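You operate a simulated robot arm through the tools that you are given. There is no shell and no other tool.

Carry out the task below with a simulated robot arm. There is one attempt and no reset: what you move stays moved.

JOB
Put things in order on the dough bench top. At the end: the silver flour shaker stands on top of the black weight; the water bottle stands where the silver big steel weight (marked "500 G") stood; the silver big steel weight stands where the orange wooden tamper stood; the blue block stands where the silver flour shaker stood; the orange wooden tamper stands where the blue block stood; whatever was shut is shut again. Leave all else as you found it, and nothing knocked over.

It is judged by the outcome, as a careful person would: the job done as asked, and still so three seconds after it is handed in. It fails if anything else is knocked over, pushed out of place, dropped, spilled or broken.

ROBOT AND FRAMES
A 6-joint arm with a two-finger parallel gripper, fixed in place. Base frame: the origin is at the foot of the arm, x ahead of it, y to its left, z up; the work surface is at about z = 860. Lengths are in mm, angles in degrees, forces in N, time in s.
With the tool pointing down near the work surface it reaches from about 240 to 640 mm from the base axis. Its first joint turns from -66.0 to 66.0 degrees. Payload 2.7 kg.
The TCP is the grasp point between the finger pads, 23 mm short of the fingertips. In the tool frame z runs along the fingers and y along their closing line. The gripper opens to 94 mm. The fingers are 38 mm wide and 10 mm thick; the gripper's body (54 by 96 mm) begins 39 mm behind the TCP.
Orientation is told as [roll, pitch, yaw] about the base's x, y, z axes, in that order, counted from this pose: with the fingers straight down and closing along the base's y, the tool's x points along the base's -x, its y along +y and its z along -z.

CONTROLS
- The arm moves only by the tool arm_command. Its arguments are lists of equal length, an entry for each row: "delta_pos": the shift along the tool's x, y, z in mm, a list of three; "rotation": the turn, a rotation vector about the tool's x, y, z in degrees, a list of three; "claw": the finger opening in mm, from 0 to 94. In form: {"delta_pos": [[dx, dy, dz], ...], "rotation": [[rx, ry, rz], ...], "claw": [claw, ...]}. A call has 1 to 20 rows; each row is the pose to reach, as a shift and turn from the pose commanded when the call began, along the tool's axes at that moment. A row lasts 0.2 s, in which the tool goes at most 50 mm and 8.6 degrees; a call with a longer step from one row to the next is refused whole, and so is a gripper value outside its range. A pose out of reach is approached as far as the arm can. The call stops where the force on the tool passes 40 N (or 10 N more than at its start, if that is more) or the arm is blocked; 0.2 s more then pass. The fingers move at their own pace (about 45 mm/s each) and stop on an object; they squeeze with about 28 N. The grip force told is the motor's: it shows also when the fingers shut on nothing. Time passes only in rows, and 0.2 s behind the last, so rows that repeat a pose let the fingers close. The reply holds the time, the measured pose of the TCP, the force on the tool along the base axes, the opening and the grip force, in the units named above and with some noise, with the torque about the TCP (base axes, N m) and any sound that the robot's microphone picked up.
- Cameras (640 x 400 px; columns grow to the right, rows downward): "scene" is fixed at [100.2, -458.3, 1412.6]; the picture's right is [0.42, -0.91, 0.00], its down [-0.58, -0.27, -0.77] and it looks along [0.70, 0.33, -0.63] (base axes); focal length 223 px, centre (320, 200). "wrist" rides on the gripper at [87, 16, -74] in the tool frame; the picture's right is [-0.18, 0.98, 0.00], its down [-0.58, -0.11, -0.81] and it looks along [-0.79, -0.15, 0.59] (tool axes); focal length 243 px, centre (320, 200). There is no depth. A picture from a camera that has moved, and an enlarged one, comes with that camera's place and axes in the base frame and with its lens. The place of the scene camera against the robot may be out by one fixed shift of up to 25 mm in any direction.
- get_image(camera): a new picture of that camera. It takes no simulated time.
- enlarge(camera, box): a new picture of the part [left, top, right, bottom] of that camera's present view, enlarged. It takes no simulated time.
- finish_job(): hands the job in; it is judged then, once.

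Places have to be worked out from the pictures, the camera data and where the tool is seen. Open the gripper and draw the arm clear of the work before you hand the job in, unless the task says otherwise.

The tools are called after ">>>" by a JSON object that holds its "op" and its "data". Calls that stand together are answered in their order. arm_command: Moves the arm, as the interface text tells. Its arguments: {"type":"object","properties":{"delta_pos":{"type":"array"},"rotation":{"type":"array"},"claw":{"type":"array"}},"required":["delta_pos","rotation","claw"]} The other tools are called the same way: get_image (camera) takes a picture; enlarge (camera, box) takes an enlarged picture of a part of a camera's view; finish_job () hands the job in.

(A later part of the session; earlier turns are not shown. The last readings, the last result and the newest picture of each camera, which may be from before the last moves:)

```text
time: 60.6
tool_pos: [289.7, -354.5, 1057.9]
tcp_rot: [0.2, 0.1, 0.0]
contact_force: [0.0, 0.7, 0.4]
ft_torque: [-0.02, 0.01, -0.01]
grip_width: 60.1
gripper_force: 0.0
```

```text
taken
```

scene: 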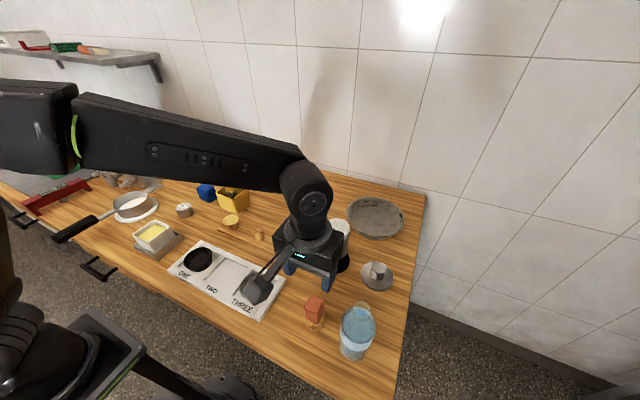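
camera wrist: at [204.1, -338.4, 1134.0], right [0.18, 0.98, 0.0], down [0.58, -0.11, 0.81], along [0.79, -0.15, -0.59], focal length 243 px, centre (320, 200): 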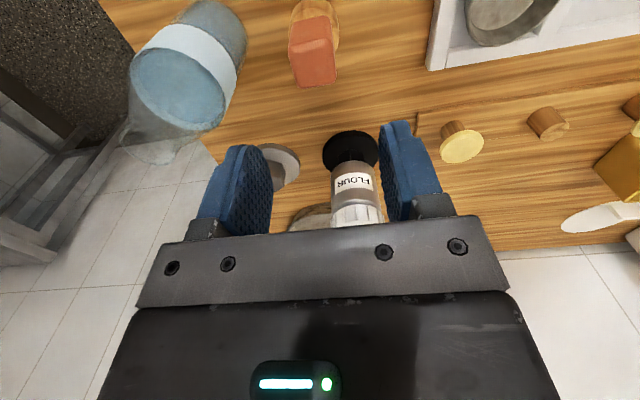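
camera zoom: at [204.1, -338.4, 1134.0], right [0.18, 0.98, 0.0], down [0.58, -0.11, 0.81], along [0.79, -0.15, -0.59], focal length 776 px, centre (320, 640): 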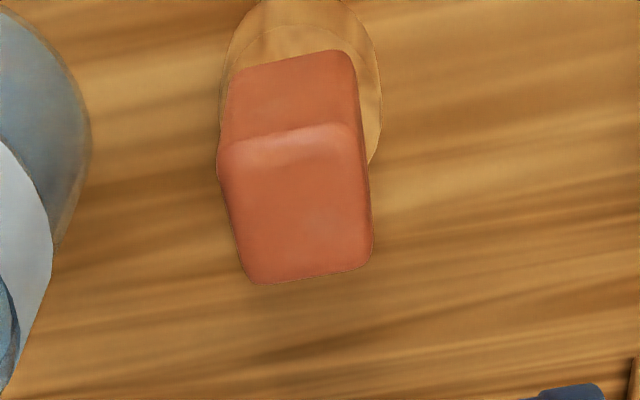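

The tamper handle centre is (288,-357.3), 30 mm square. I descend to z≈928 around the handle.

>>> {"op": "arm_command", "data": {"delta_pos": [[3.1, -2.9, 25], [3.1, -2.9, 58], [3.1, -2.9, 90], [3.1, -2.9, 113], [3.1, -2.9, 126], [3.1, -2.9, 132]], "rotation": [[0, 0, 0], [0, 0, 0], [0, 0, 0], [0, 0, 0], [0, 0, 0], [0, 0, 0]], "claw": [60, 60, 60, 60, 60, 60]}}

>>> {"op": "get_image", "data": {"camera": "wrist"}}

>>> {"op": "enlarge", "data": {"camera": "scene", "box": [260, 240, 400, 370]}}

```text
time: 62.0
tool_pos: [285.3, -359.3, 925.3]
tcp_rot: [0.0, -0.1, 0.1]
contact_force: [1.4, 0.7, 0.1]
ft_torque: [0.0, -0.03, 0.0]
grip_width: 59.8
gripper_force: 0.1
```

```text
taken
camera wrist: at [199.9, -342.5, 1001.0], right [0.18, 0.98, 0.0], down [0.58, -0.11, 0.81], along [0.79, -0.15, -0.59], focal length 243 px, centre (320, 200)
```

wrist: 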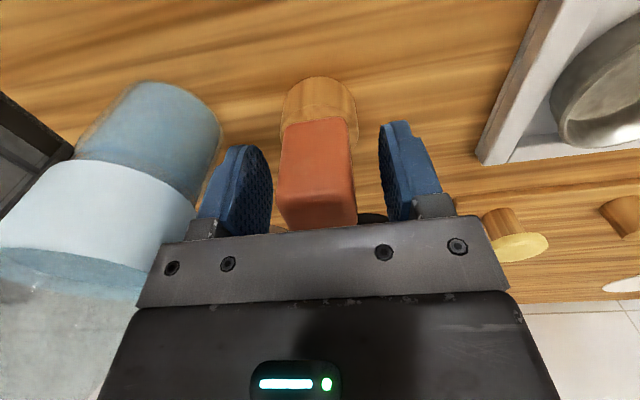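

```text
3.08 times, centred on (330, 305) of scene
camera zoom: at [100.2, -458.3, 1412.6], right [0.42, -0.91, 0.0], down [-0.58, -0.27, -0.77], along [0.7, 0.33, -0.63], focal length 687 px, centre (289, -123)
```

zoom: 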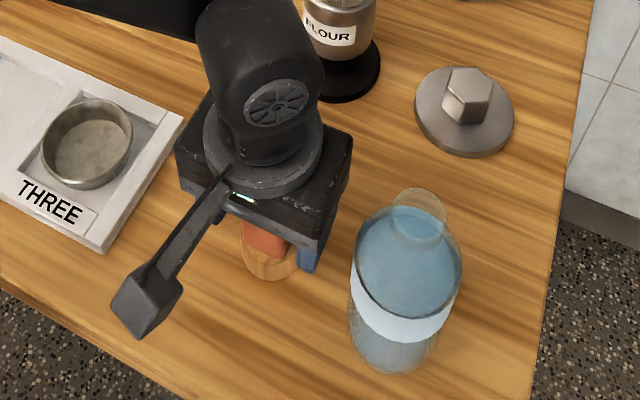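

The fingers straddle the handle, and the bottle is clear. I close on the handle.

>>> {"op": "arm_command", "data": {"delta_pos": [[0, 0, 0], [0, 0, 0], [0, 0, 0], [0, 0, 0]], "rotation": [[0, 0, 0], [0, 0, 0], [0, 0, 0], [0, 0, 0]], "claw": [45, 28, 14, 14]}}

>>> {"op": "get_image", "data": {"camera": "wrist"}}

```text
time: 63.0
tool_pos: [286.2, -358.9, 926.6]
tcp_rot: [0.1, 0.0, 0.1]
contact_force: [0.3, 0.3, -0.4]
ft_torque: [-0.02, -0.01, 0.01]
grip_width: 33.8
gripper_force: 27.9
```

```text
taken
camera wrist: at [199.9, -342.5, 1001.2], right [0.18, 0.98, 0.0], down [0.58, -0.11, 0.81], along [0.79, -0.15, -0.59], focal length 243 px, centre (320, 200)
```

wrist: 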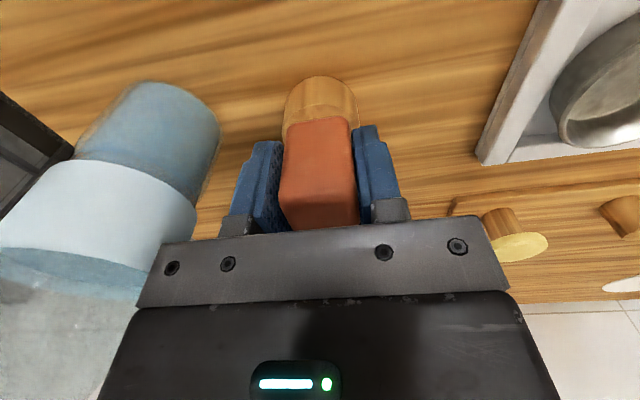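

Held at 33.8 mm. Small test lift.

>>> {"op": "arm_command", "data": {"delta_pos": [[0, 0, -3], [0, 0, -8], [0, 0, -12], [0, 0, -12], [0, 0, -12]], "rotation": [[0, 0, 0], [0, 0, 0], [0, 0, 0], [0, 0, 0], [0, 0, 0]], "claw": [14, 14, 14, 14, 14]}}

>>> {"op": "get_image", "data": {"camera": "wrist"}}

```text
time: 64.2
tool_pos: [285.7, -359.1, 937.5]
tcp_rot: [0.1, 0.0, 0.0]
contact_force: [0.6, -0.1, -1.6]
ft_torque: [0.02, -0.01, -0.02]
grip_width: 33.9
gripper_force: 28.6
```

```text
taken
camera wrist: at [199.2, -342.9, 1013.5], right [0.18, 0.98, 0.0], down [0.58, -0.11, 0.81], along [0.79, -0.15, -0.59], focal length 243 px, centre (320, 200)
```

wrist: 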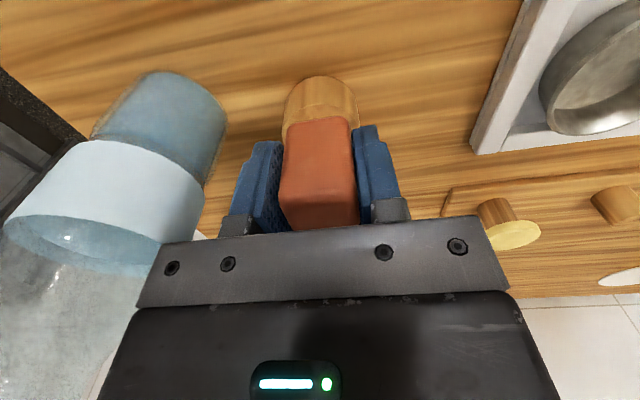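

No slip. I lift the tamper straight up to z≈1060, above the shaker's top.

>>> {"op": "arm_command", "data": {"delta_pos": [[0, 0, -6], [0, 0, -16], [0, 0, -32], [0, 0, -54], [0, 0, -78], [0, 0, -100], [0, 0, -114], [0, 0, -121]], "rotation": [[0, 0, 0], [0, 0, 0], [0, 0, 0], [0, 0, 0], [0, 0, 0], [0, 0, 0], [0, 0, 0], [0, 0, 0]], "claw": [14, 14, 14, 14, 14, 14, 14, 14]}}

>>> {"op": "get_image", "data": {"camera": "wrist"}}

```text
time: 66.0
tool_pos: [285.5, -357.8, 1060.1]
tcp_rot: [0.0, 0.1, 0.0]
contact_force: [0.5, -0.7, -1.8]
ft_torque: [0.01, 0.01, 0.0]
grip_width: 33.7
gripper_force: 28.1
```

```text
taken
camera wrist: at [200.4, -342.4, 1135.0], right [0.18, 0.98, 0.0], down [0.58, -0.11, 0.81], along [0.79, -0.15, -0.59], focal length 243 px, centre (320, 200)
```

wrist: 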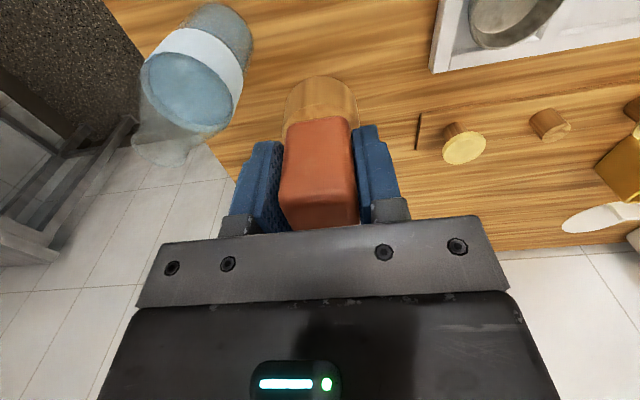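

The tamper is held firmly. I carry it across to above the block's old place at (542.4,-155.2).

>>> {"op": "arm_command", "data": {"delta_pos": [[-4.7, 3.8, 0], [-12.5, 10, 0], [-25, 20, 0], [-42.2, 33.7, 0], [-60.9, 48.7, 0], [-79.6, 63.7, 0], [-98.4, 78.7, 0], [-117.1, 93.7, 0], [-135.9, 108.7, 0], [-154.6, 123.7, 0], [-173.3, 138.7, 0], [-192.1, 153.7, 0], [-210.8, 168.7, 0], [-227.2, 181.8, 0], [-239.7, 191.8, 0], [-248.3, 198.7, 0], [-253.9, 203.2, 0]], "rotation": [[0, 0, 0], [0, 0, 0], [0, 0, 0], [0, 0, 0], [0, 0, 0], [0, 0, 0], [0, 0, 0], [0, 0, 0], [0, 0, 0], [0, 0, 0], [0, 0, 0], [0, 0, 0], [0, 0, 0], [0, 0, 0], [0, 0, 0], [0, 0, 0], [0, 0, 0]], "claw": [14, 14, 14, 14, 14, 14, 14, 14, 14, 14, 14, 14, 14, 14, 14, 14, 14]}}

>>> {"op": "get_image", "data": {"camera": "wrist"}}

>>> {"op": "get_image", "data": {"camera": "scene"}}

```text
time: 69.6
tool_pos: [539.9, -156.4, 1059.4]
tcp_rot: [0.1, -0.1, 0.0]
contact_force: [0.8, 0.3, -2.5]
ft_torque: [0.04, 0.0, -0.01]
grip_width: 33.5
gripper_force: 28.4
```

```text
taken
camera wrist: at [453.4, -140.0, 1135.5], right [0.18, 0.98, 0.0], down [0.58, -0.11, 0.81], along [0.79, -0.15, -0.59], focal length 243 px, centre (320, 200)
```

wrist: 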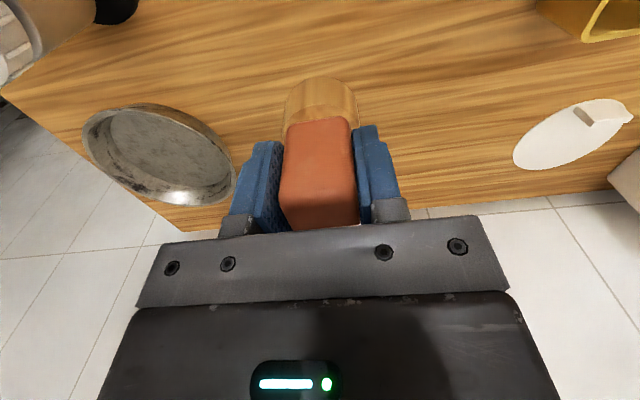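

```text
taken
```

scene: 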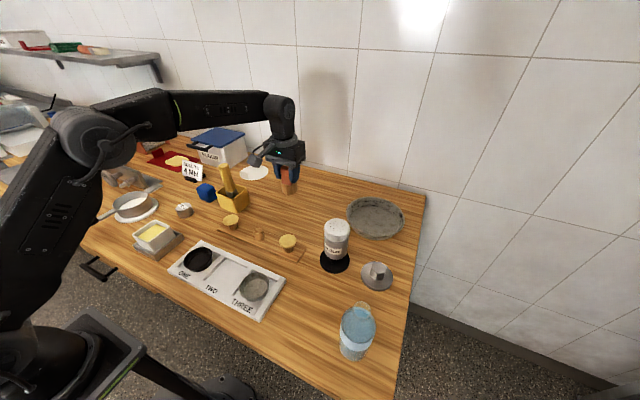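

Above the destination. I lower the tamper to about 4 mm above the bench.

>>> {"op": "arm_command", "data": {"delta_pos": [[-0.5, 0.5, 6], [-0.9, 0.8, 16], [-0.9, 0.8, 34], [-0.9, 0.8, 58], [-0.9, 0.8, 83], [-0.9, 0.8, 105], [-0.9, 0.8, 120], [-0.9, 0.8, 127], [-0.9, 0.8, 130]], "rotation": [[0, 0, 0], [0, 0, 0], [0, 0, 0], [0, 0, 0], [0, 0, 0], [0, 0, 0], [0, 0, 0], [0, 0, 0], [0, 0, 0]], "claw": [14, 14, 14, 14, 14, 14, 14, 14, 14]}}

>>> {"op": "get_image", "data": {"camera": "wrist"}}

```text
time: 71.6
tool_pos: [540.3, -154.9, 930.0]
tcp_rot: [0.1, -0.1, 0.0]
contact_force: [-0.6, -0.3, -2.2]
ft_torque: [0.0, 0.04, 0.01]
grip_width: 33.8
gripper_force: 28.1
```

```text
taken
camera wrist: at [454.7, -139.3, 1004.7], right [0.18, 0.98, 0.0], down [0.58, -0.11, 0.81], along [0.79, -0.15, -0.59], focal length 243 px, centre (320, 200)
```

wrist: 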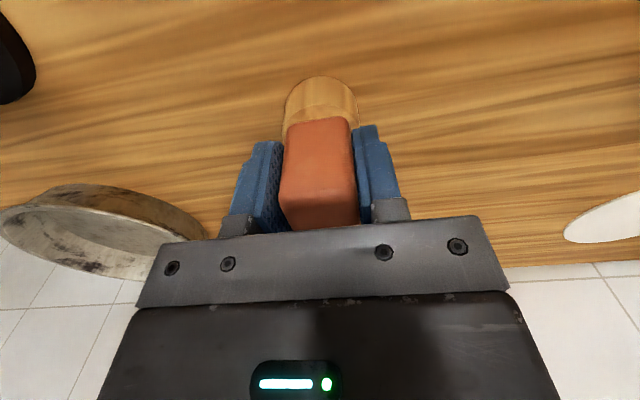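

TCP at z≈930.7; contact is expected near 927. I lower in small steps.

>>> {"op": "arm_command", "data": {"delta_pos": [[0, 0, 1.2], [0, 0, 2.6]], "rotation": [[0, 0, 0], [0, 0, 0]], "claw": [14, 14]}}

```text
time: 72.2
tool_pos: [541.8, -155.1, 925.9]
tcp_rot: [0.2, -0.1, 0.0]
contact_force: [0.5, 1.2, -3.1]
ft_torque: [0.0, 0.0, 0.0]
grip_width: 34.0
gripper_force: 28.4
```

Not yet in contact; another ~1.3 mm.

>>> {"op": "arm_command", "data": {"delta_pos": [[0, 0, 0.7], [0, 0, 1.4]], "rotation": [[0, 0, 0], [0, 0, 0]], "claw": [14, 14]}}

```text
time: 72.8
tool_pos: [541.2, -156.3, 925.5]
tcp_rot: [0.0, -0.1, 0.0]
contact_force: [-0.5, -0.4, -0.4]
ft_torque: [-0.06, 0.04, -0.02]
grip_width: 33.6
gripper_force: 28.0
```

The weight is now taken by the bench (force near zero). I open the fingers to 60 mm.

>>> {"op": "arm_command", "data": {"delta_pos": [[0, 0, 0.2], [0, 0, 0.2], [0, 0, 0.2], [0, 0, 0.2]], "rotation": [[0, 0, 0], [0, 0, 0], [0, 0, 0], [0, 0, 0]], "claw": [14, 40, 52, 60]}}

>>> {"op": "get_image", "data": {"camera": "wrist"}}

```text
time: 73.8
tool_pos: [540.3, -155.5, 925.0]
tcp_rot: [0.1, 0.0, 0.1]
contact_force: [0.1, -0.6, 0.3]
ft_torque: [0.01, -0.02, 0.0]
grip_width: 60.0
gripper_force: 0.0
```

```text
taken
camera wrist: at [455.4, -138.9, 1000.5], right [0.18, 0.98, 0.0], down [0.58, -0.11, 0.81], along [0.79, -0.15, -0.59], focal length 243 px, centre (320, 200)
```

wrist: 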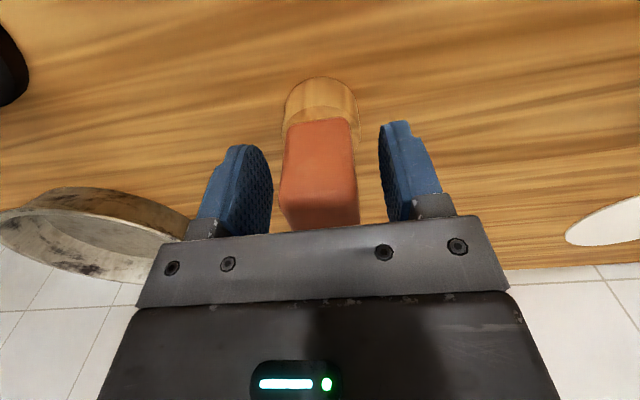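

The tamper stands at the block's old place. I raise the arm straight up.

>>> {"op": "arm_command", "data": {"delta_pos": [[0, 0, -8], [0, 0, -28], [0, 0, -62], [0, 0, -100], [0, 0, -130], [0, 0, -140]], "rotation": [[0, 0, 0], [0, 0, 0], [0, 0, 0], [0, 0, 0], [0, 0, 0], [0, 0, 0]], "claw": [60, 60, 60, 60, 60, 60]}}

>>> {"op": "get_image", "data": {"camera": "wrist"}}

```text
time: 75.2
tool_pos: [541.2, -156.5, 1065.6]
tcp_rot: [0.1, -0.1, -0.1]
contact_force: [-0.3, 0.1, -0.3]
ft_torque: [0.02, 0.02, 0.01]
grip_width: 60.0
gripper_force: 0.1
```

```text
taken
camera wrist: at [455.4, -139.9, 1141.4], right [0.18, 0.98, 0.0], down [0.58, -0.11, 0.81], along [0.79, -0.15, -0.59], focal length 243 px, centre (320, 200)
```

wrist: 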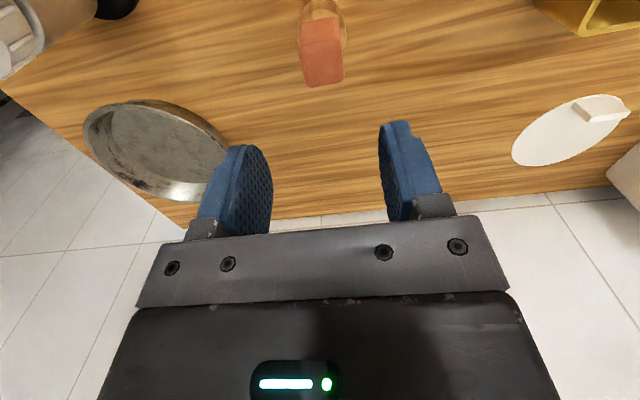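

Next I fly to above the steel weight near (422.5,205).

>>> {"op": "arm_command", "data": {"delta_pos": [[3.6, 10.8, 0], [12, 36.1, 0], [24, 72.2, 0], [37.2, 111.9, 0], [50.4, 151.6, 0], [63.5, 191.3, 0], [76.7, 231, 0], [89.9, 270.7, 0], [103.1, 310.4, 0], [113.9, 342.9, 20], [119.9, 360.9, 45], [119.9, 360.9, 57]], "rotation": [[0, 0, 0], [0, 0, 0], [0, 0, 0], [0, 0, 0], [0, 0, 0], [0, 0, 0], [0, 0, 0], [0, 0, 0], [0, 0, 0], [0, 0, 0], [0, 0, 0], [0, 0, 0]], "claw": [60, 60, 60, 60, 60, 60, 60, 70, 80, 84, 84, 84]}}

>>> {"op": "get_image", "data": {"camera": "wrist"}}

>>> {"op": "enlarge", "data": {"camera": "wrist", "box": [220, 0, 420, 125]}}

>>> {"op": "enlarge", "data": {"camera": "wrist", "box": [0, 0, 640, 2]}}

```text
time: 77.8
tool_pos: [421.8, 207.1, 1008.1]
tcp_rot: [0.2, 0.0, 0.0]
contact_force: [0.1, 0.4, 0.2]
ft_torque: [-0.05, 0.0, -0.04]
grip_width: 83.6
gripper_force: 0.1
```

```text
taken
camera wrist: at [335.3, 222.8, 1083.6], right [0.18, 0.98, 0.0], down [0.58, -0.11, 0.81], along [0.79, -0.15, -0.59], focal length 243 px, centre (320, 200)
```

wrist: 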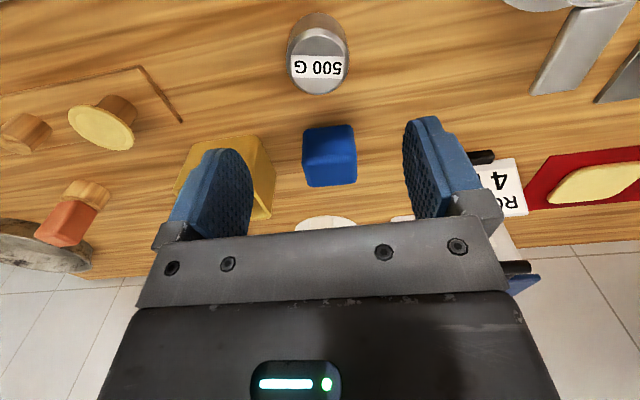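

```text
3.20 times, centred on (320, 62) of wrist
camera zoom: at [335.3, 222.8, 1083.6], right [0.18, 0.98, 0.0], down [0.58, -0.11, 0.81], along [0.79, -0.15, -0.59], focal length 776 px, centre (320, 640)
```

zoom: 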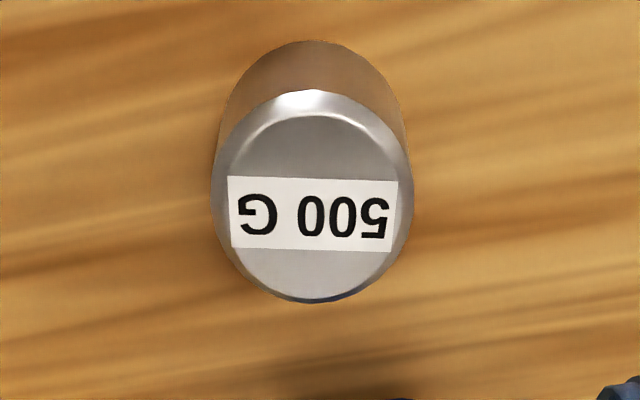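

```text
1.00 times, centred on (320, 1) of wrist (not enlarged: the box is as wide or as high as the picture)
camera zoom: at [335.3, 222.8, 1083.6], right [0.18, 0.98, 0.0], down [0.58, -0.11, 0.81], along [0.79, -0.15, -0.59], focal length 243 px, centre (320, 399)
```

zoom: 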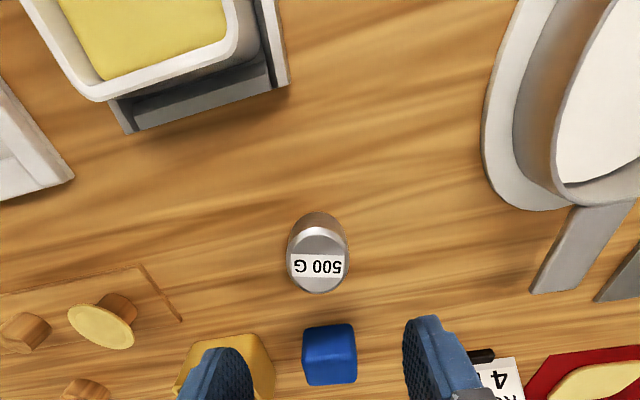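

The steel weight is centred at about (422,205), 48 mm wide, 30 mm tall. I descend with the tool turned to yaw -25 so the camera stays clear of the butter dish, to z≈887.

>>> {"op": "arm_command", "data": {"delta_pos": [[0.3, -1.8, 15], [0.3, -1.8, 35], [0.3, -1.8, 58], [0.3, -1.8, 80], [0.3, -1.8, 100], [0.3, -1.8, 113], [0.3, -1.8, 120], [0.3, -1.8, 122.6]], "rotation": [[0, 0, 4], [0, 0, 9], [0, 0, 14], [0, 0, 19], [0, 0, 23], [0, 0, 25], [0, 0, 25], [0, 0, 25]], "claw": [84, 84, 84, 84, 80, 76, 76, 76]}}

>>> {"op": "get_image", "data": {"camera": "wrist"}}

>>> {"op": "enlarge", "data": {"camera": "scene", "box": [130, 150, 250, 260]}}

```text
time: 79.6
tool_pos: [419.2, 204.4, 885.5]
tcp_rot: [0.1, 0.1, -24.9]
contact_force: [-0.2, 0.0, 0.6]
ft_torque: [0.02, 0.01, -0.04]
grip_width: 75.9
gripper_force: 0.0
```

```text
taken
camera wrist: at [348.9, 255.4, 961.1], right [0.58, 0.81, 0.0], down [0.48, -0.35, 0.81], along [0.66, -0.47, -0.59], focal length 243 px, centre (320, 200)
```

wrist: 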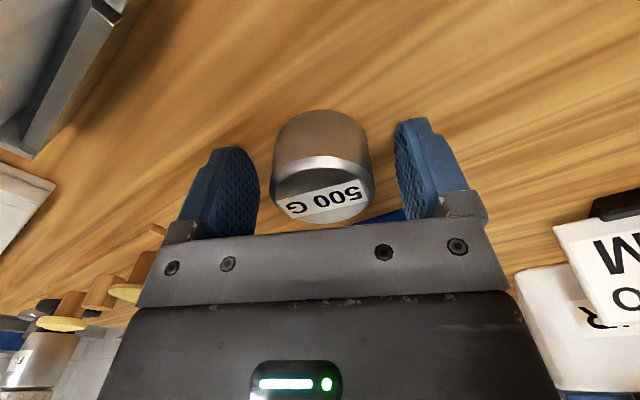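

```text
3.64 times, centred on (190, 205) of scene
camera zoom: at [100.2, -458.3, 1412.6], right [0.42, -0.91, 0.0], down [-0.58, -0.27, -0.77], along [0.7, 0.33, -0.63], focal length 812 px, centre (793, 182)
```

zoom: 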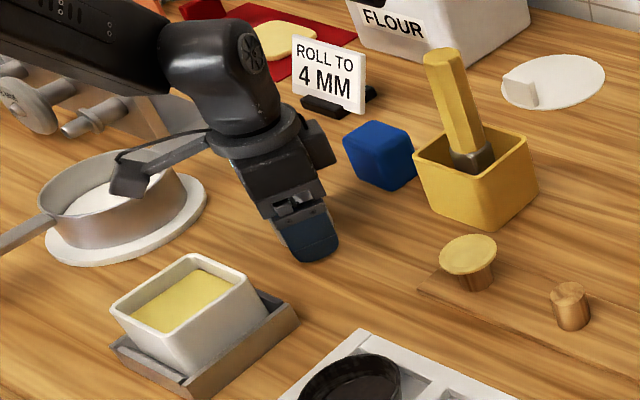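

The weight sits between the fingers with clear surroundings. I close on it.

>>> {"op": "arm_command", "data": {"delta_pos": [[0, 0, 0], [0, 0, 0], [0, 0, 0], [0, 0, 0]], "rotation": [[0, 0, 0], [0, 0, 0], [0, 0, 0], [0, 0, 0]], "claw": [60, 42, 30, 30]}}

>>> {"op": "get_image", "data": {"camera": "wrist"}}

```text
time: 80.6
tool_pos: [419.6, 203.9, 885.6]
tcp_rot: [0.1, 0.0, -25.0]
contact_force: [1.2, 1.4, 0.2]
ft_torque: [-0.06, -0.06, 0.04]
grip_width: 46.6
gripper_force: 28.0
```

```text
taken
camera wrist: at [349.0, 255.5, 961.2], right [0.58, 0.81, 0.0], down [0.48, -0.35, 0.81], along [0.66, -0.47, -0.59], focal length 243 px, centre (320, 200)
```

wrist: 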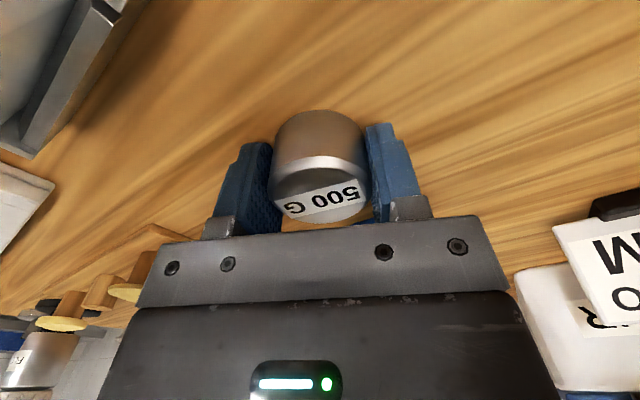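

Gripped at 46.6 mm. Small test lift with hold to check slipping.

>>> {"op": "arm_command", "data": {"delta_pos": [[0, 0, -2], [0, 0, -5], [0, 0, -8], [0, 0, -8], [0, 0, -8], [0, 0, -8]], "rotation": [[0, 0, 0], [0, 0, 0], [0, 0, 0], [0, 0, 0], [0, 0, 0], [0, 0, 0]], "claw": [30, 30, 30, 30, 30, 30]}}

>>> {"op": "get_image", "data": {"camera": "wrist"}}

```text
time: 82.0
tool_pos: [420.2, 203.3, 892.5]
tcp_rot: [0.1, 0.0, -25.0]
contact_force: [0.0, -0.2, -4.8]
ft_torque: [-0.01, 0.01, -0.02]
grip_width: 46.7
gripper_force: 27.9
```

```text
taken
camera wrist: at [349.2, 255.2, 969.3], right [0.58, 0.81, 0.0], down [0.48, -0.35, 0.81], along [0.66, -0.47, -0.59], focal length 243 px, centre (320, 200)
```

wrist: 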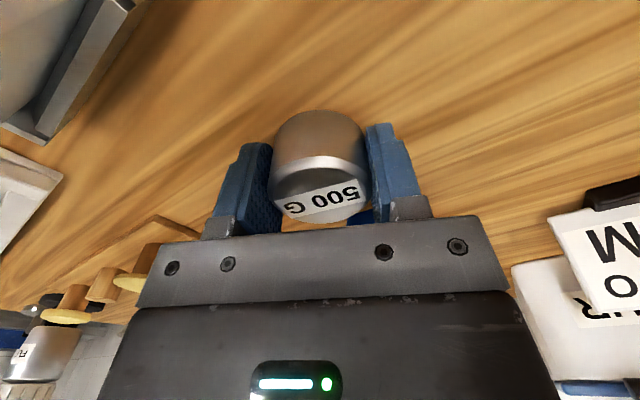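

No slip (weight 4.8 N). I lift gently to z≈1000.

>>> {"op": "arm_command", "data": {"delta_pos": [[0, 0, -3], [0, 0, -9], [0, 0, -18], [0, 0, -30], [0, 0, -45], [0, 0, -61], [0, 0, -77], [0, 0, -90], [0, 0, -99], [0, 0, -105]], "rotation": [[0, 0, 0], [0, 0, 0], [0, 0, 0], [0, 0, 0], [0, 0, 0], [0, 0, 0], [0, 0, 0], [0, 0, 0], [0, 0, 0], [0, 0, 0]], "claw": [30, 30, 30, 30, 30, 30, 30, 30, 30, 30]}}

>>> {"op": "get_image", "data": {"camera": "wrist"}}

```text
time: 84.2
tool_pos: [419.6, 202.4, 999.4]
tcp_rot: [0.1, -0.1, -25.0]
contact_force: [-0.1, 0.7, -5.4]
ft_torque: [0.0, -0.03, 0.0]
grip_width: 46.6
gripper_force: 27.7
```

```text
taken
camera wrist: at [348.7, 254.3, 1074.2], right [0.58, 0.81, 0.0], down [0.48, -0.35, 0.81], along [0.66, -0.47, -0.59], focal length 243 px, centre (320, 200)
```

wrist: 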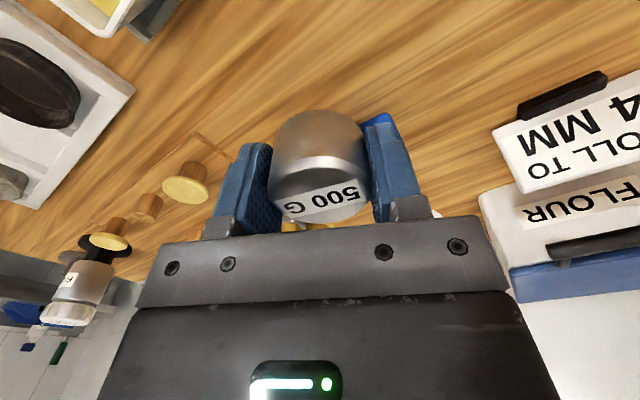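

Stable. I carry it toward the tamper's old spot in two eased segments, turning gradually toward yaw -90 so the gripper is slim toward the bottle.

>>> {"op": "arm_command", "data": {"delta_pos": [[-1, -4.9, 0], [-2.6, -12.7, 0], [-5.3, -25.5, 0], [-8.7, -42.1, 0], [-12.7, -61.7, 0], [-17, -82.3, 0], [-21.2, -102.8, 0], [-25.5, -123.4, 0], [-29.7, -144, 0], [-34, -164.6, 0], [-38.2, -185.1, 0], [-42.4, -205.7, 0], [-46.5, -225.3, 0], [-50.1, -242.9, 0], [-53.2, -257.6, 0], [-55.6, -269.4, 0], [-57.2, -277.2, 0], [-58.2, -282.1, 0]], "rotation": [[0, 0, 1], [0, 0, 3], [0, 0, 5], [0, 0, 7], [0, 0, 9], [0, 0, 11], [0, 0, 13], [0, 0, 15], [0, 0, 17], [0, 0, 19], [0, 0, 21], [0, 0, 23], [0, 0, 25], [0, 0, 27], [0, 0, 28.5], [0, 0, 29.5], [0, 0, 30], [0, 0, 30]], "claw": [30, 30, 30, 30, 30, 30, 30, 30, 30, 30, 30, 30, 30, 30, 30, 30, 30, 30]}}

>>> {"op": "get_image", "data": {"camera": "wrist"}}

```text
time: 88.0
tool_pos: [354.2, -77.1, 998.5]
tcp_rot: [0.0, 0.0, -55.0]
contact_force: [-0.3, 0.6, -4.9]
ft_torque: [0.0, 0.0, 0.01]
grip_width: 46.6
gripper_force: 28.1
```

```text
taken
camera wrist: at [318.3, 3.3, 1074.5], right [0.91, 0.41, 0.0], down [0.24, -0.54, 0.81], along [0.33, -0.73, -0.59], focal length 243 px, centre (320, 200)
```

wrist: 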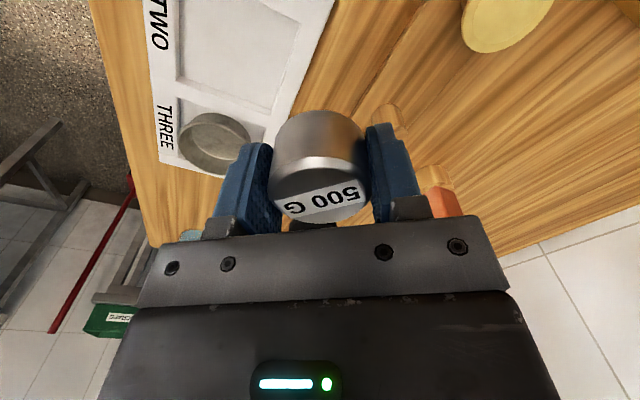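

Still firmly held. I continue to above (288,-357).

>>> {"op": "arm_command", "data": {"delta_pos": [[-3.3, -3.7, 0], [-8.6, -9.7, 0], [-17.2, -19.5, 0], [-28.5, -32.2, 0], [-41.8, -47.2, 0], [-55.7, -62.9, 0], [-69.6, -78.6, 0], [-83.6, -94.3, 0], [-97.5, -110.1, 0], [-111.4, -125.8, 0], [-125.4, -141.5, 0], [-139.3, -157.2, 0], [-152.6, -172.2, 0], [-164.5, -185.7, 0], [-174.4, -196.9, 0], [-182.4, -205.9, 0], [-187.7, -211.9, 0], [-191.1, -215.7, 0]], "rotation": [[0, 0, 1], [0, 0, 3], [0, 0, 5], [0, 0, 7.5], [0, 0, 10], [0, 0, 12.5], [0, 0, 15], [0, 0, 17.5], [0, 0, 20], [0, 0, 22.5], [0, 0, 25], [0, 0, 27.5], [0, 0, 30], [0, 0, 32], [0, 0, 33.5], [0, 0, 34.5], [0, 0, 35], [0, 0, 35]], "claw": [30, 30, 30, 30, 30, 30, 30, 30, 30, 30, 30, 30, 30, 30, 30, 30, 30, 30]}}

>>> {"op": "get_image", "data": {"camera": "wrist"}}

>>> {"op": "enlarge", "data": {"camera": "scene", "box": [250, 220, 410, 370]}}

```text
time: 91.8
tool_pos: [287.1, -356.9, 998.9]
tcp_rot: [0.0, 0.2, -90.0]
contact_force: [0.4, 0.1, -4.9]
ft_torque: [-0.02, 0.0, 0.0]
grip_width: 46.6
gripper_force: 28.1
```

```text
taken
camera wrist: at [303.4, -270.3, 1073.8], right [0.98, -0.18, 0.0], down [-0.11, -0.58, 0.81], along [-0.15, -0.79, -0.59], focal length 243 px, centre (320, 200)
```

wrist: 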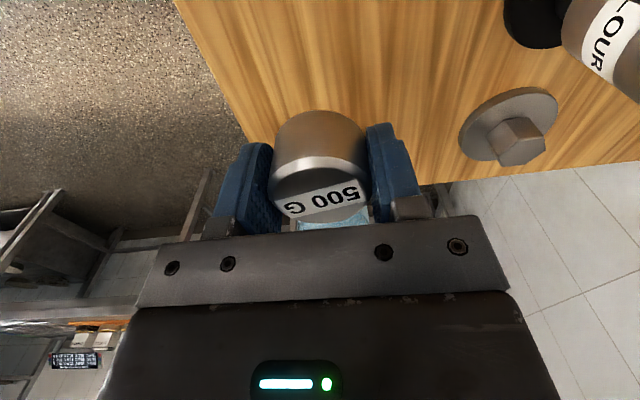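

```text
2.67 times, centred on (330, 295) of scene
camera zoom: at [100.2, -458.3, 1412.6], right [0.42, -0.91, 0.0], down [-0.58, -0.27, -0.77], along [0.7, 0.33, -0.63], focal length 595 px, centre (293, -53)
```

zoom: 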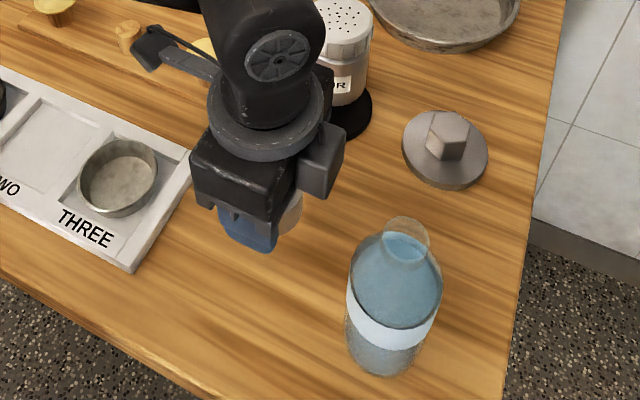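

The gripper has a protrusion on the side facing the bottle at this yaw, so I rotate back to yaw 0 up here (above the bottle's top) before lowering.

>>> {"op": "arm_command", "data": {"delta_pos": [[0, 0, 0], [0, 0, 0], [0, 0, 0], [0, 0, 0], [0, 0, 0], [0, 0, 0], [0, 0, 0], [0, 0, 0], [0, 0, 0], [0, 0, 0], [0, 0, 0], [0, 0, 0], [0, 0, 0], [0, 0, 0]], "rotation": [[0, 0, -3], [0, 0, -9], [0, 0, -16], [0, 0, -23], [0, 0, -31], [0, 0, -39], [0, 0, -47], [0, 0, -55], [0, 0, -63], [0, 0, -71], [0, 0, -78], [0, 0, -84], [0, 0, -88], [0, 0, -90]], "claw": [30, 30, 30, 30, 30, 30, 30, 30, 30, 30, 30, 30, 30, 30]}}

>>> {"op": "get_image", "data": {"camera": "wrist"}}

>>> {"op": "enlarge", "data": {"camera": "scene", "box": [250, 220, 410, 370]}}

```text
time: 94.8
tool_pos: [287.1, -355.6, 996.9]
tcp_rot: [0.1, -0.1, 0.2]
contact_force: [0.2, -0.2, -4.7]
ft_torque: [0.0, -0.04, -0.01]
grip_width: 46.6
gripper_force: 28.0
```

```text
taken
camera wrist: at [201.6, -340.3, 1073.7], right [0.18, 0.98, 0.0], down [0.58, -0.11, 0.81], along [0.79, -0.15, -0.59], focal length 243 px, centre (320, 200)
```

wrist: 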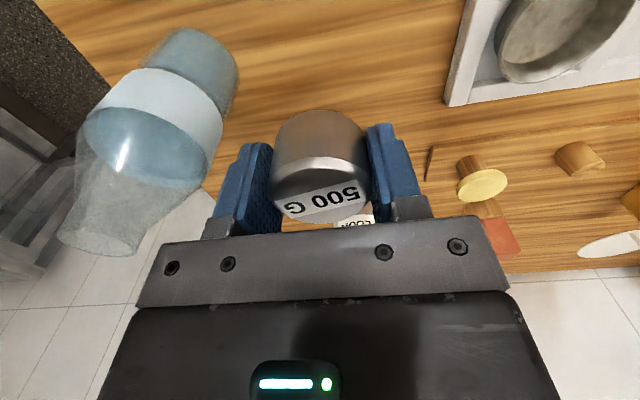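

```text
2.67 times, centred on (330, 295) of scene
camera zoom: at [100.2, -458.3, 1412.6], right [0.42, -0.91, 0.0], down [-0.58, -0.27, -0.77], along [0.7, 0.33, -0.63], focal length 595 px, centre (293, -53)
```

zoom: 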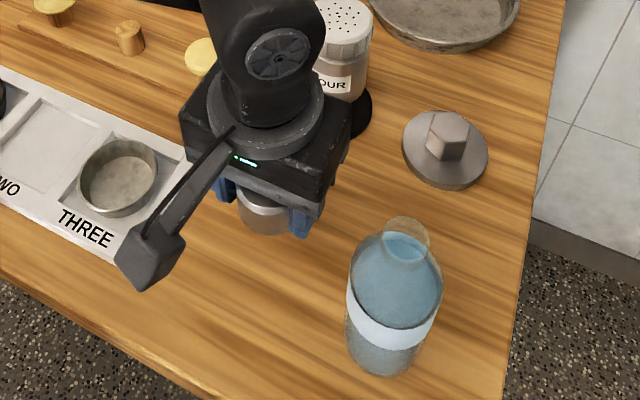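

Yaw is 0 and there's good clearance to the bottle. I lower the weight to about 4 mm above the bench.

>>> {"op": "arm_command", "data": {"delta_pos": [[0.5, -0.5, 5], [1.1, -1, 14], [1.1, -1, 28], [1.1, -1, 46], [1.1, -1, 65], [1.1, -1, 83], [1.1, -1, 96], [1.1, -1, 104], [1.1, -1, 108.5]], "rotation": [[0, 0, 0], [0, 0, 0], [0, 0, 0], [0, 0, 0], [0, 0, 0], [0, 0, 0], [0, 0, 0], [0, 0, 0], [0, 0, 0]], "claw": [30, 30, 30, 30, 30, 30, 30, 30, 30]}}

>>> {"op": "get_image", "data": {"camera": "wrist"}}

```text
time: 96.8
tool_pos: [285.4, -358.8, 889.7]
tcp_rot: [0.0, 0.1, 0.0]
contact_force: [-0.4, 0.7, -4.5]
ft_torque: [-0.03, -0.01, 0.0]
grip_width: 46.7
gripper_force: 27.8
```

```text
taken
camera wrist: at [200.3, -341.8, 965.5], right [0.18, 0.98, 0.0], down [0.58, -0.11, 0.81], along [0.79, -0.15, -0.59], focal length 243 px, centre (320, 200)
```

wrist: 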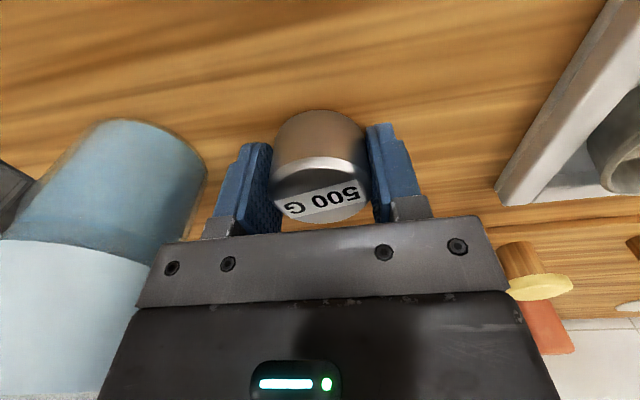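

TCP at z≈891.5; contact expected near 887. Small steps down.

>>> {"op": "arm_command", "data": {"delta_pos": [[0, 0, 1.5], [0, 0, 3.2]], "rotation": [[0, 0, 0], [0, 0, 0]], "claw": [30, 30]}}

```text
time: 97.4
tool_pos: [285.7, -357.6, 887.6]
tcp_rot: [0.1, 0.0, 0.0]
contact_force: [0.7, -0.2, -5.6]
ft_torque: [0.01, 0.01, -0.01]
grip_width: 46.5
gripper_force: 27.8
```

Still carrying the full weight; another ~1.2 mm.

>>> {"op": "arm_command", "data": {"delta_pos": [[0, 0, 0.6], [0, 0, 1.2]], "rotation": [[0, 0, 0], [0, 0, 0]], "claw": [30, 30]}}

```text
time: 98.0
tool_pos: [287.4, -359.1, 886.0]
tcp_rot: [0.0, 0.0, 0.0]
contact_force: [-2.1, 1.4, 1.7]
ft_torque: [-0.08, 0.13, -0.05]
grip_width: 46.7
gripper_force: 27.7
```

The bench is carrying the weight (+1.7 N). I open the fingers to 66 mm.

>>> {"op": "arm_command", "data": {"delta_pos": [[0, 0, 0], [0, 0, 0], [0, 0, 0], [0, 0, 0]], "rotation": [[0, 0, 0], [0, 0, 0], [0, 0, 0], [0, 0, 0]], "claw": [46, 54, 62, 66]}}

>>> {"op": "get_image", "data": {"camera": "wrist"}}

```text
time: 99.0
tool_pos: [286.3, -357.6, 885.6]
tcp_rot: [0.1, 0.0, 0.0]
contact_force: [0.2, 0.1, 0.3]
ft_torque: [-0.01, -0.03, 0.0]
grip_width: 66.2
gripper_force: 0.2
```

```text
taken
camera wrist: at [200.5, -341.3, 960.8], right [0.18, 0.98, 0.0], down [0.58, -0.11, 0.81], along [0.79, -0.15, -0.59], focal length 243 px, centre (320, 200)
```

wrist: 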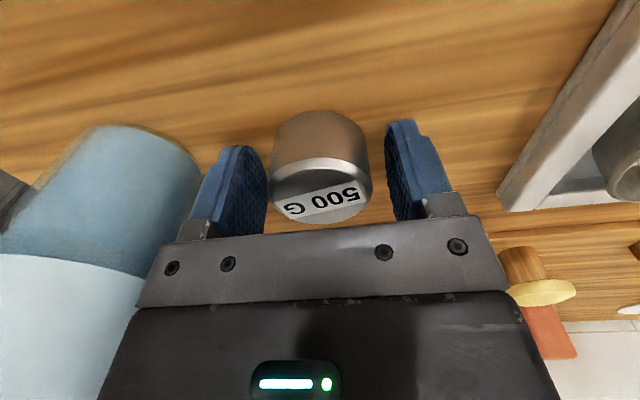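

The weight stands at the tamper's old place. I raise to z≈1000 and use that viewpoint to re-measure the bottle's neck.

>>> {"op": "arm_command", "data": {"delta_pos": [[0, 0, -8], [0, 0, -28], [0, 0, -60], [0, 0, -92], [0, 0, -110], [0, 0, -114]], "rotation": [[0, 0, 0], [0, 0, 0], [0, 0, 0], [0, 0, 0], [0, 0, 0], [0, 0, 0]], "claw": [66, 66, 66, 66, 66, 66]}}

>>> {"op": "get_image", "data": {"camera": "wrist"}}

>>> {"op": "enlarge", "data": {"camera": "wrist", "box": [30, 120, 230, 270]}}

>>> {"op": "enlarge", "data": {"camera": "wrist", "box": [60, 0, 300, 150]}}

```text
time: 100.4
tool_pos: [287.6, -357.2, 1002.5]
tcp_rot: [0.1, 0.0, 0.0]
contact_force: [-0.5, -0.4, 0.9]
ft_torque: [0.02, -0.05, 0.02]
grip_width: 65.7
gripper_force: 0.1
```

```text
taken
camera wrist: at [201.0, -341.1, 1076.6], right [0.18, 0.98, 0.0], down [0.58, -0.11, 0.81], along [0.79, -0.15, -0.59], focal length 243 px, centre (320, 200)
```

wrist: 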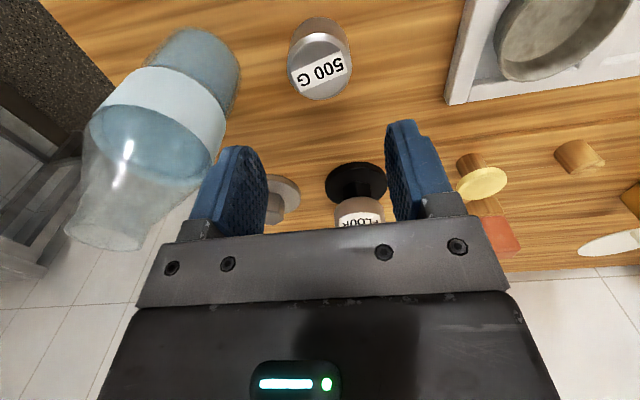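

```text
2.67 times, centred on (130, 195) of wrist
camera zoom: at [201.0, -341.1, 1076.6], right [0.18, 0.98, 0.0], down [0.58, -0.11, 0.81], along [0.79, -0.15, -0.59], focal length 647 px, centre (827, 213)
```

zoom: 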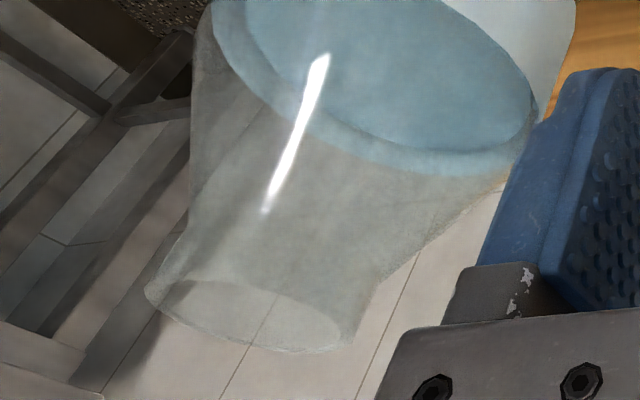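

```text
2.67 times, centred on (180, 75) of wrist
camera zoom: at [201.0, -341.1, 1076.6], right [0.18, 0.98, 0.0], down [0.58, -0.11, 0.81], along [0.79, -0.15, -0.59], focal length 647 px, centre (693, 533)
```

zoom: 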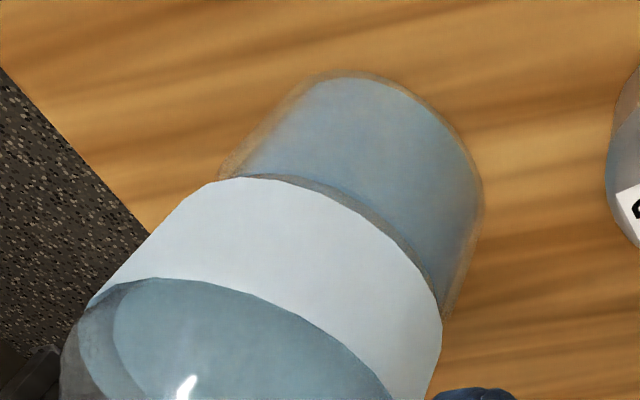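

The rim centre is at (280.7,-455.8) at z≈1025 and the neck is about 11 mm tall. I raise well above the bottle first, then move over it with the fingers at 60 mm.

>>> {"op": "arm_command", "data": {"delta_pos": [[0, 0, -25], [0, 0, -60], [0, 0, -85], [0, 0, -90], [1.2, -15, -90], [3, -40, -90], [5, -68, -90], [6.6, -90, -90], [7.4, -98.7, -90]], "rotation": [[0, 0, 0], [0, 0, 0], [0, 0, 0], [0, 0, 0], [0, 0, 0], [0, 0, 0], [0, 0, 0], [0, 0, 0], [0, 0, 0]], "claw": [66, 66, 66, 62, 60, 60, 60, 60, 60]}}

>>> {"op": "get_image", "data": {"camera": "wrist"}}

>>> {"op": "enlarge", "data": {"camera": "wrist", "box": [220, 20, 420, 145]}}

>>> {"op": "get_image", "data": {"camera": "scene"}}

```text
time: 102.4
tool_pos: [277.7, -458.4, 1091.6]
tcp_rot: [0.0, 0.0, -0.1]
contact_force: [-0.4, -0.2, -0.5]
ft_torque: [-0.02, -0.01, -0.01]
grip_width: 60.0
gripper_force: 0.1
```

```text
taken
camera wrist: at [192.1, -441.1, 1165.6], right [0.18, 0.98, 0.0], down [0.58, -0.11, 0.81], along [0.79, -0.15, -0.59], focal length 243 px, centre (320, 200)
```

wrist: 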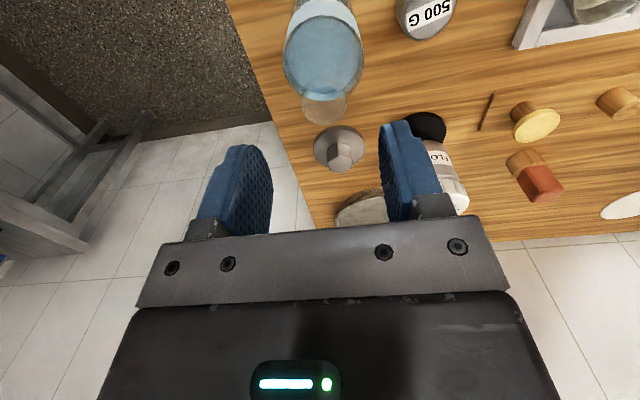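

```text
3.20 times, centred on (320, 82) of wrist
camera zoom: at [192.1, -441.1, 1165.6], right [0.18, 0.98, 0.0], down [0.58, -0.11, 0.81], along [0.79, -0.15, -0.59], focal length 776 px, centre (320, 576)
```

zoom: 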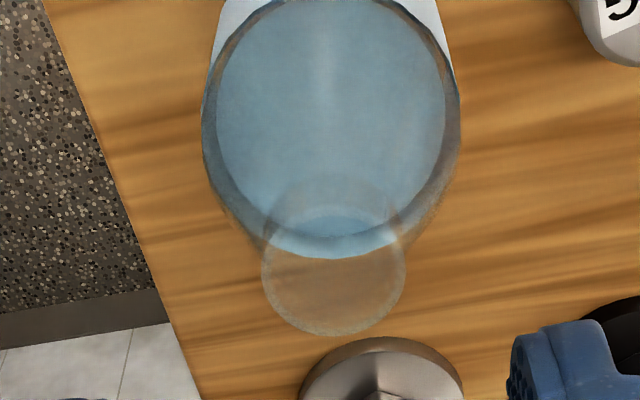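

```text
taken
```

scene: 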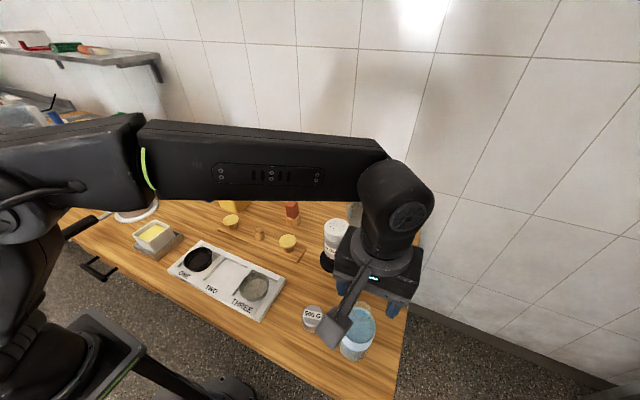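

The neck centre from this view is about (280.7,-455). I correct by a couple of millimetres and descend so the fingertips end just above the neck's base (TCP z≈1038).

>>> {"op": "arm_command", "data": {"delta_pos": [[-1.6, 2.1, 8], [-1.6, 2.1, 22], [-1.6, 2.1, 36], [-1.6, 2.1, 46], [-1.6, 2.1, 51], [-1.6, 2.1, 53.6]], "rotation": [[0, 0, 0], [0, 0, 0], [0, 0, 0], [0, 0, 0], [0, 0, 0], [0, 0, 0]], "claw": [60, 60, 60, 60, 60, 60]}}

>>> {"op": "get_image", "data": {"camera": "wrist"}}

>>> {"op": "enlarge", "data": {"camera": "wrist", "box": [220, 60, 420, 185]}}

>>> {"op": "enlarge", "data": {"camera": "scene", "box": [310, 230, 430, 370]}}

```text
time: 103.8
tool_pos: [280.5, -454.1, 1036.2]
tcp_rot: [0.0, 0.0, 0.0]
contact_force: [-0.1, 0.8, 1.0]
ft_torque: [-0.02, 0.0, -0.01]
grip_width: 60.0
gripper_force: 0.1
```

```text
taken
camera wrist: at [195.3, -438.3, 1111.2], right [0.18, 0.98, 0.0], down [0.58, -0.11, 0.81], along [0.79, -0.15, -0.59], focal length 243 px, centre (320, 200)
```

wrist: 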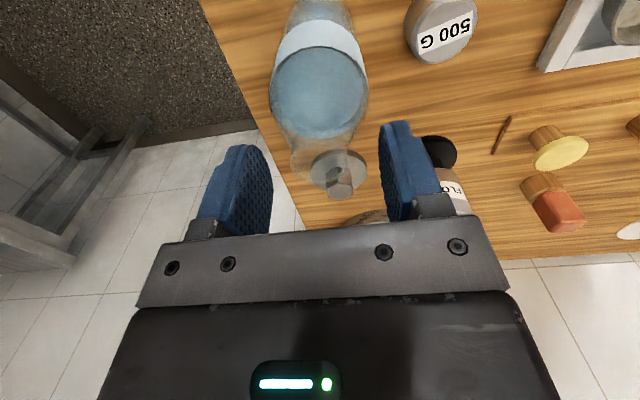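

```text
3.20 times, centred on (320, 122) of wrist
camera zoom: at [195.3, -438.3, 1111.2], right [0.18, 0.98, 0.0], down [0.58, -0.11, 0.81], along [0.79, -0.15, -0.59], focal length 776 px, centre (320, 448)
```

zoom: 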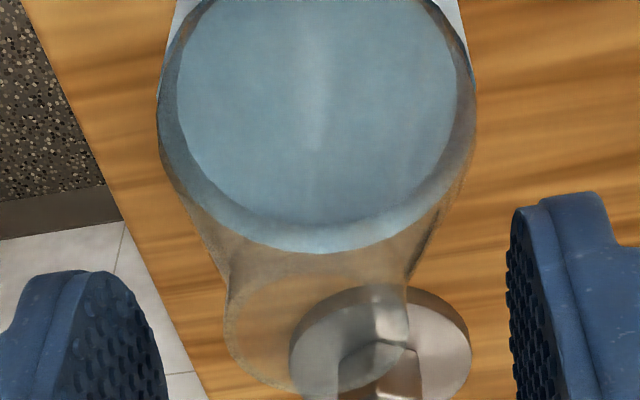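

```text
2.86 times, centred on (370, 300) of scene
camera zoom: at [100.2, -458.3, 1412.6], right [0.42, -0.91, 0.0], down [-0.58, -0.27, -0.77], along [0.7, 0.33, -0.63], focal length 638 px, centre (177, -86)
```

zoom: 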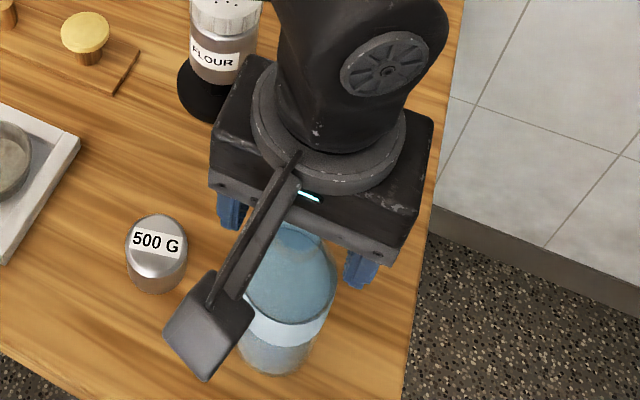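

The neck is centred between the fingers within about 1 mm. I close gradually on the neck.

>>> {"op": "arm_command", "data": {"delta_pos": [[0, 0, 0], [0, 0, 0], [0, 0, 0], [0, 0, 0], [0, 0, 0], [0, 0, 0], [0, 0, 0], [0, 0, 0]], "rotation": [[0, 0, 0], [0, 0, 0], [0, 0, 0], [0, 0, 0], [0, 0, 0], [0, 0, 0], [0, 0, 0], [0, 0, 0]], "claw": [50, 42, 37, 33, 30, 24, 16, 12]}}

>>> {"op": "get_image", "data": {"camera": "wrist"}}

>>> {"op": "enlarge", "data": {"camera": "wrist", "box": [220, 60, 420, 225]}}

```text
time: 105.6
tool_pos: [280.6, -455.0, 1036.4]
tcp_rot: [0.1, -0.1, 0.1]
contact_force: [-0.9, -0.2, -0.1]
ft_torque: [-0.03, 0.0, -0.04]
grip_width: 35.7
gripper_force: 27.9
```

```text
taken
camera wrist: at [195.2, -438.3, 1111.3], right [0.18, 0.98, 0.0], down [0.58, -0.11, 0.81], along [0.79, -0.15, -0.59], focal length 243 px, centre (320, 200)
```

wrist: 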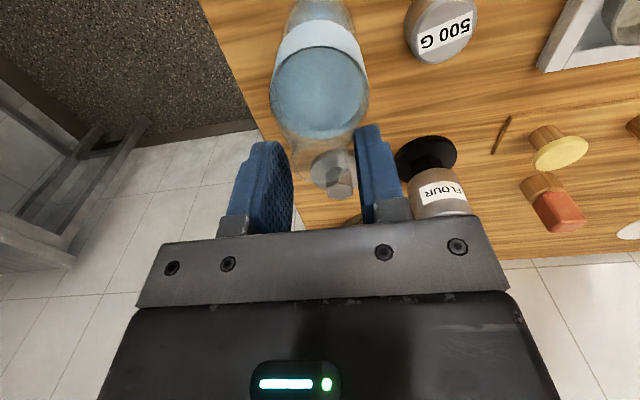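

```text
2.42 times, centred on (320, 142) of wrist
camera zoom: at [195.2, -438.3, 1111.3], right [0.18, 0.98, 0.0], down [0.58, -0.11, 0.81], along [0.79, -0.15, -0.59], focal length 588 px, centre (320, 339)
```

zoom: 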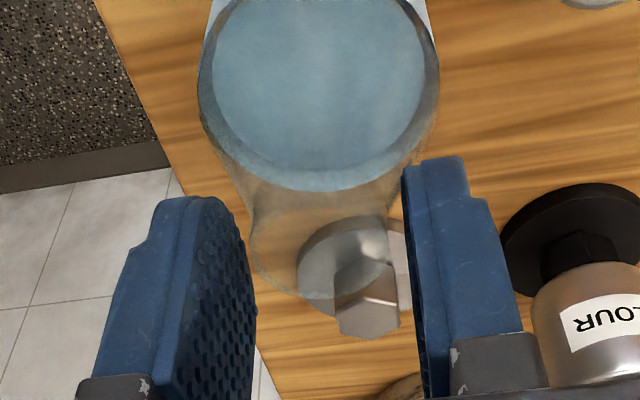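

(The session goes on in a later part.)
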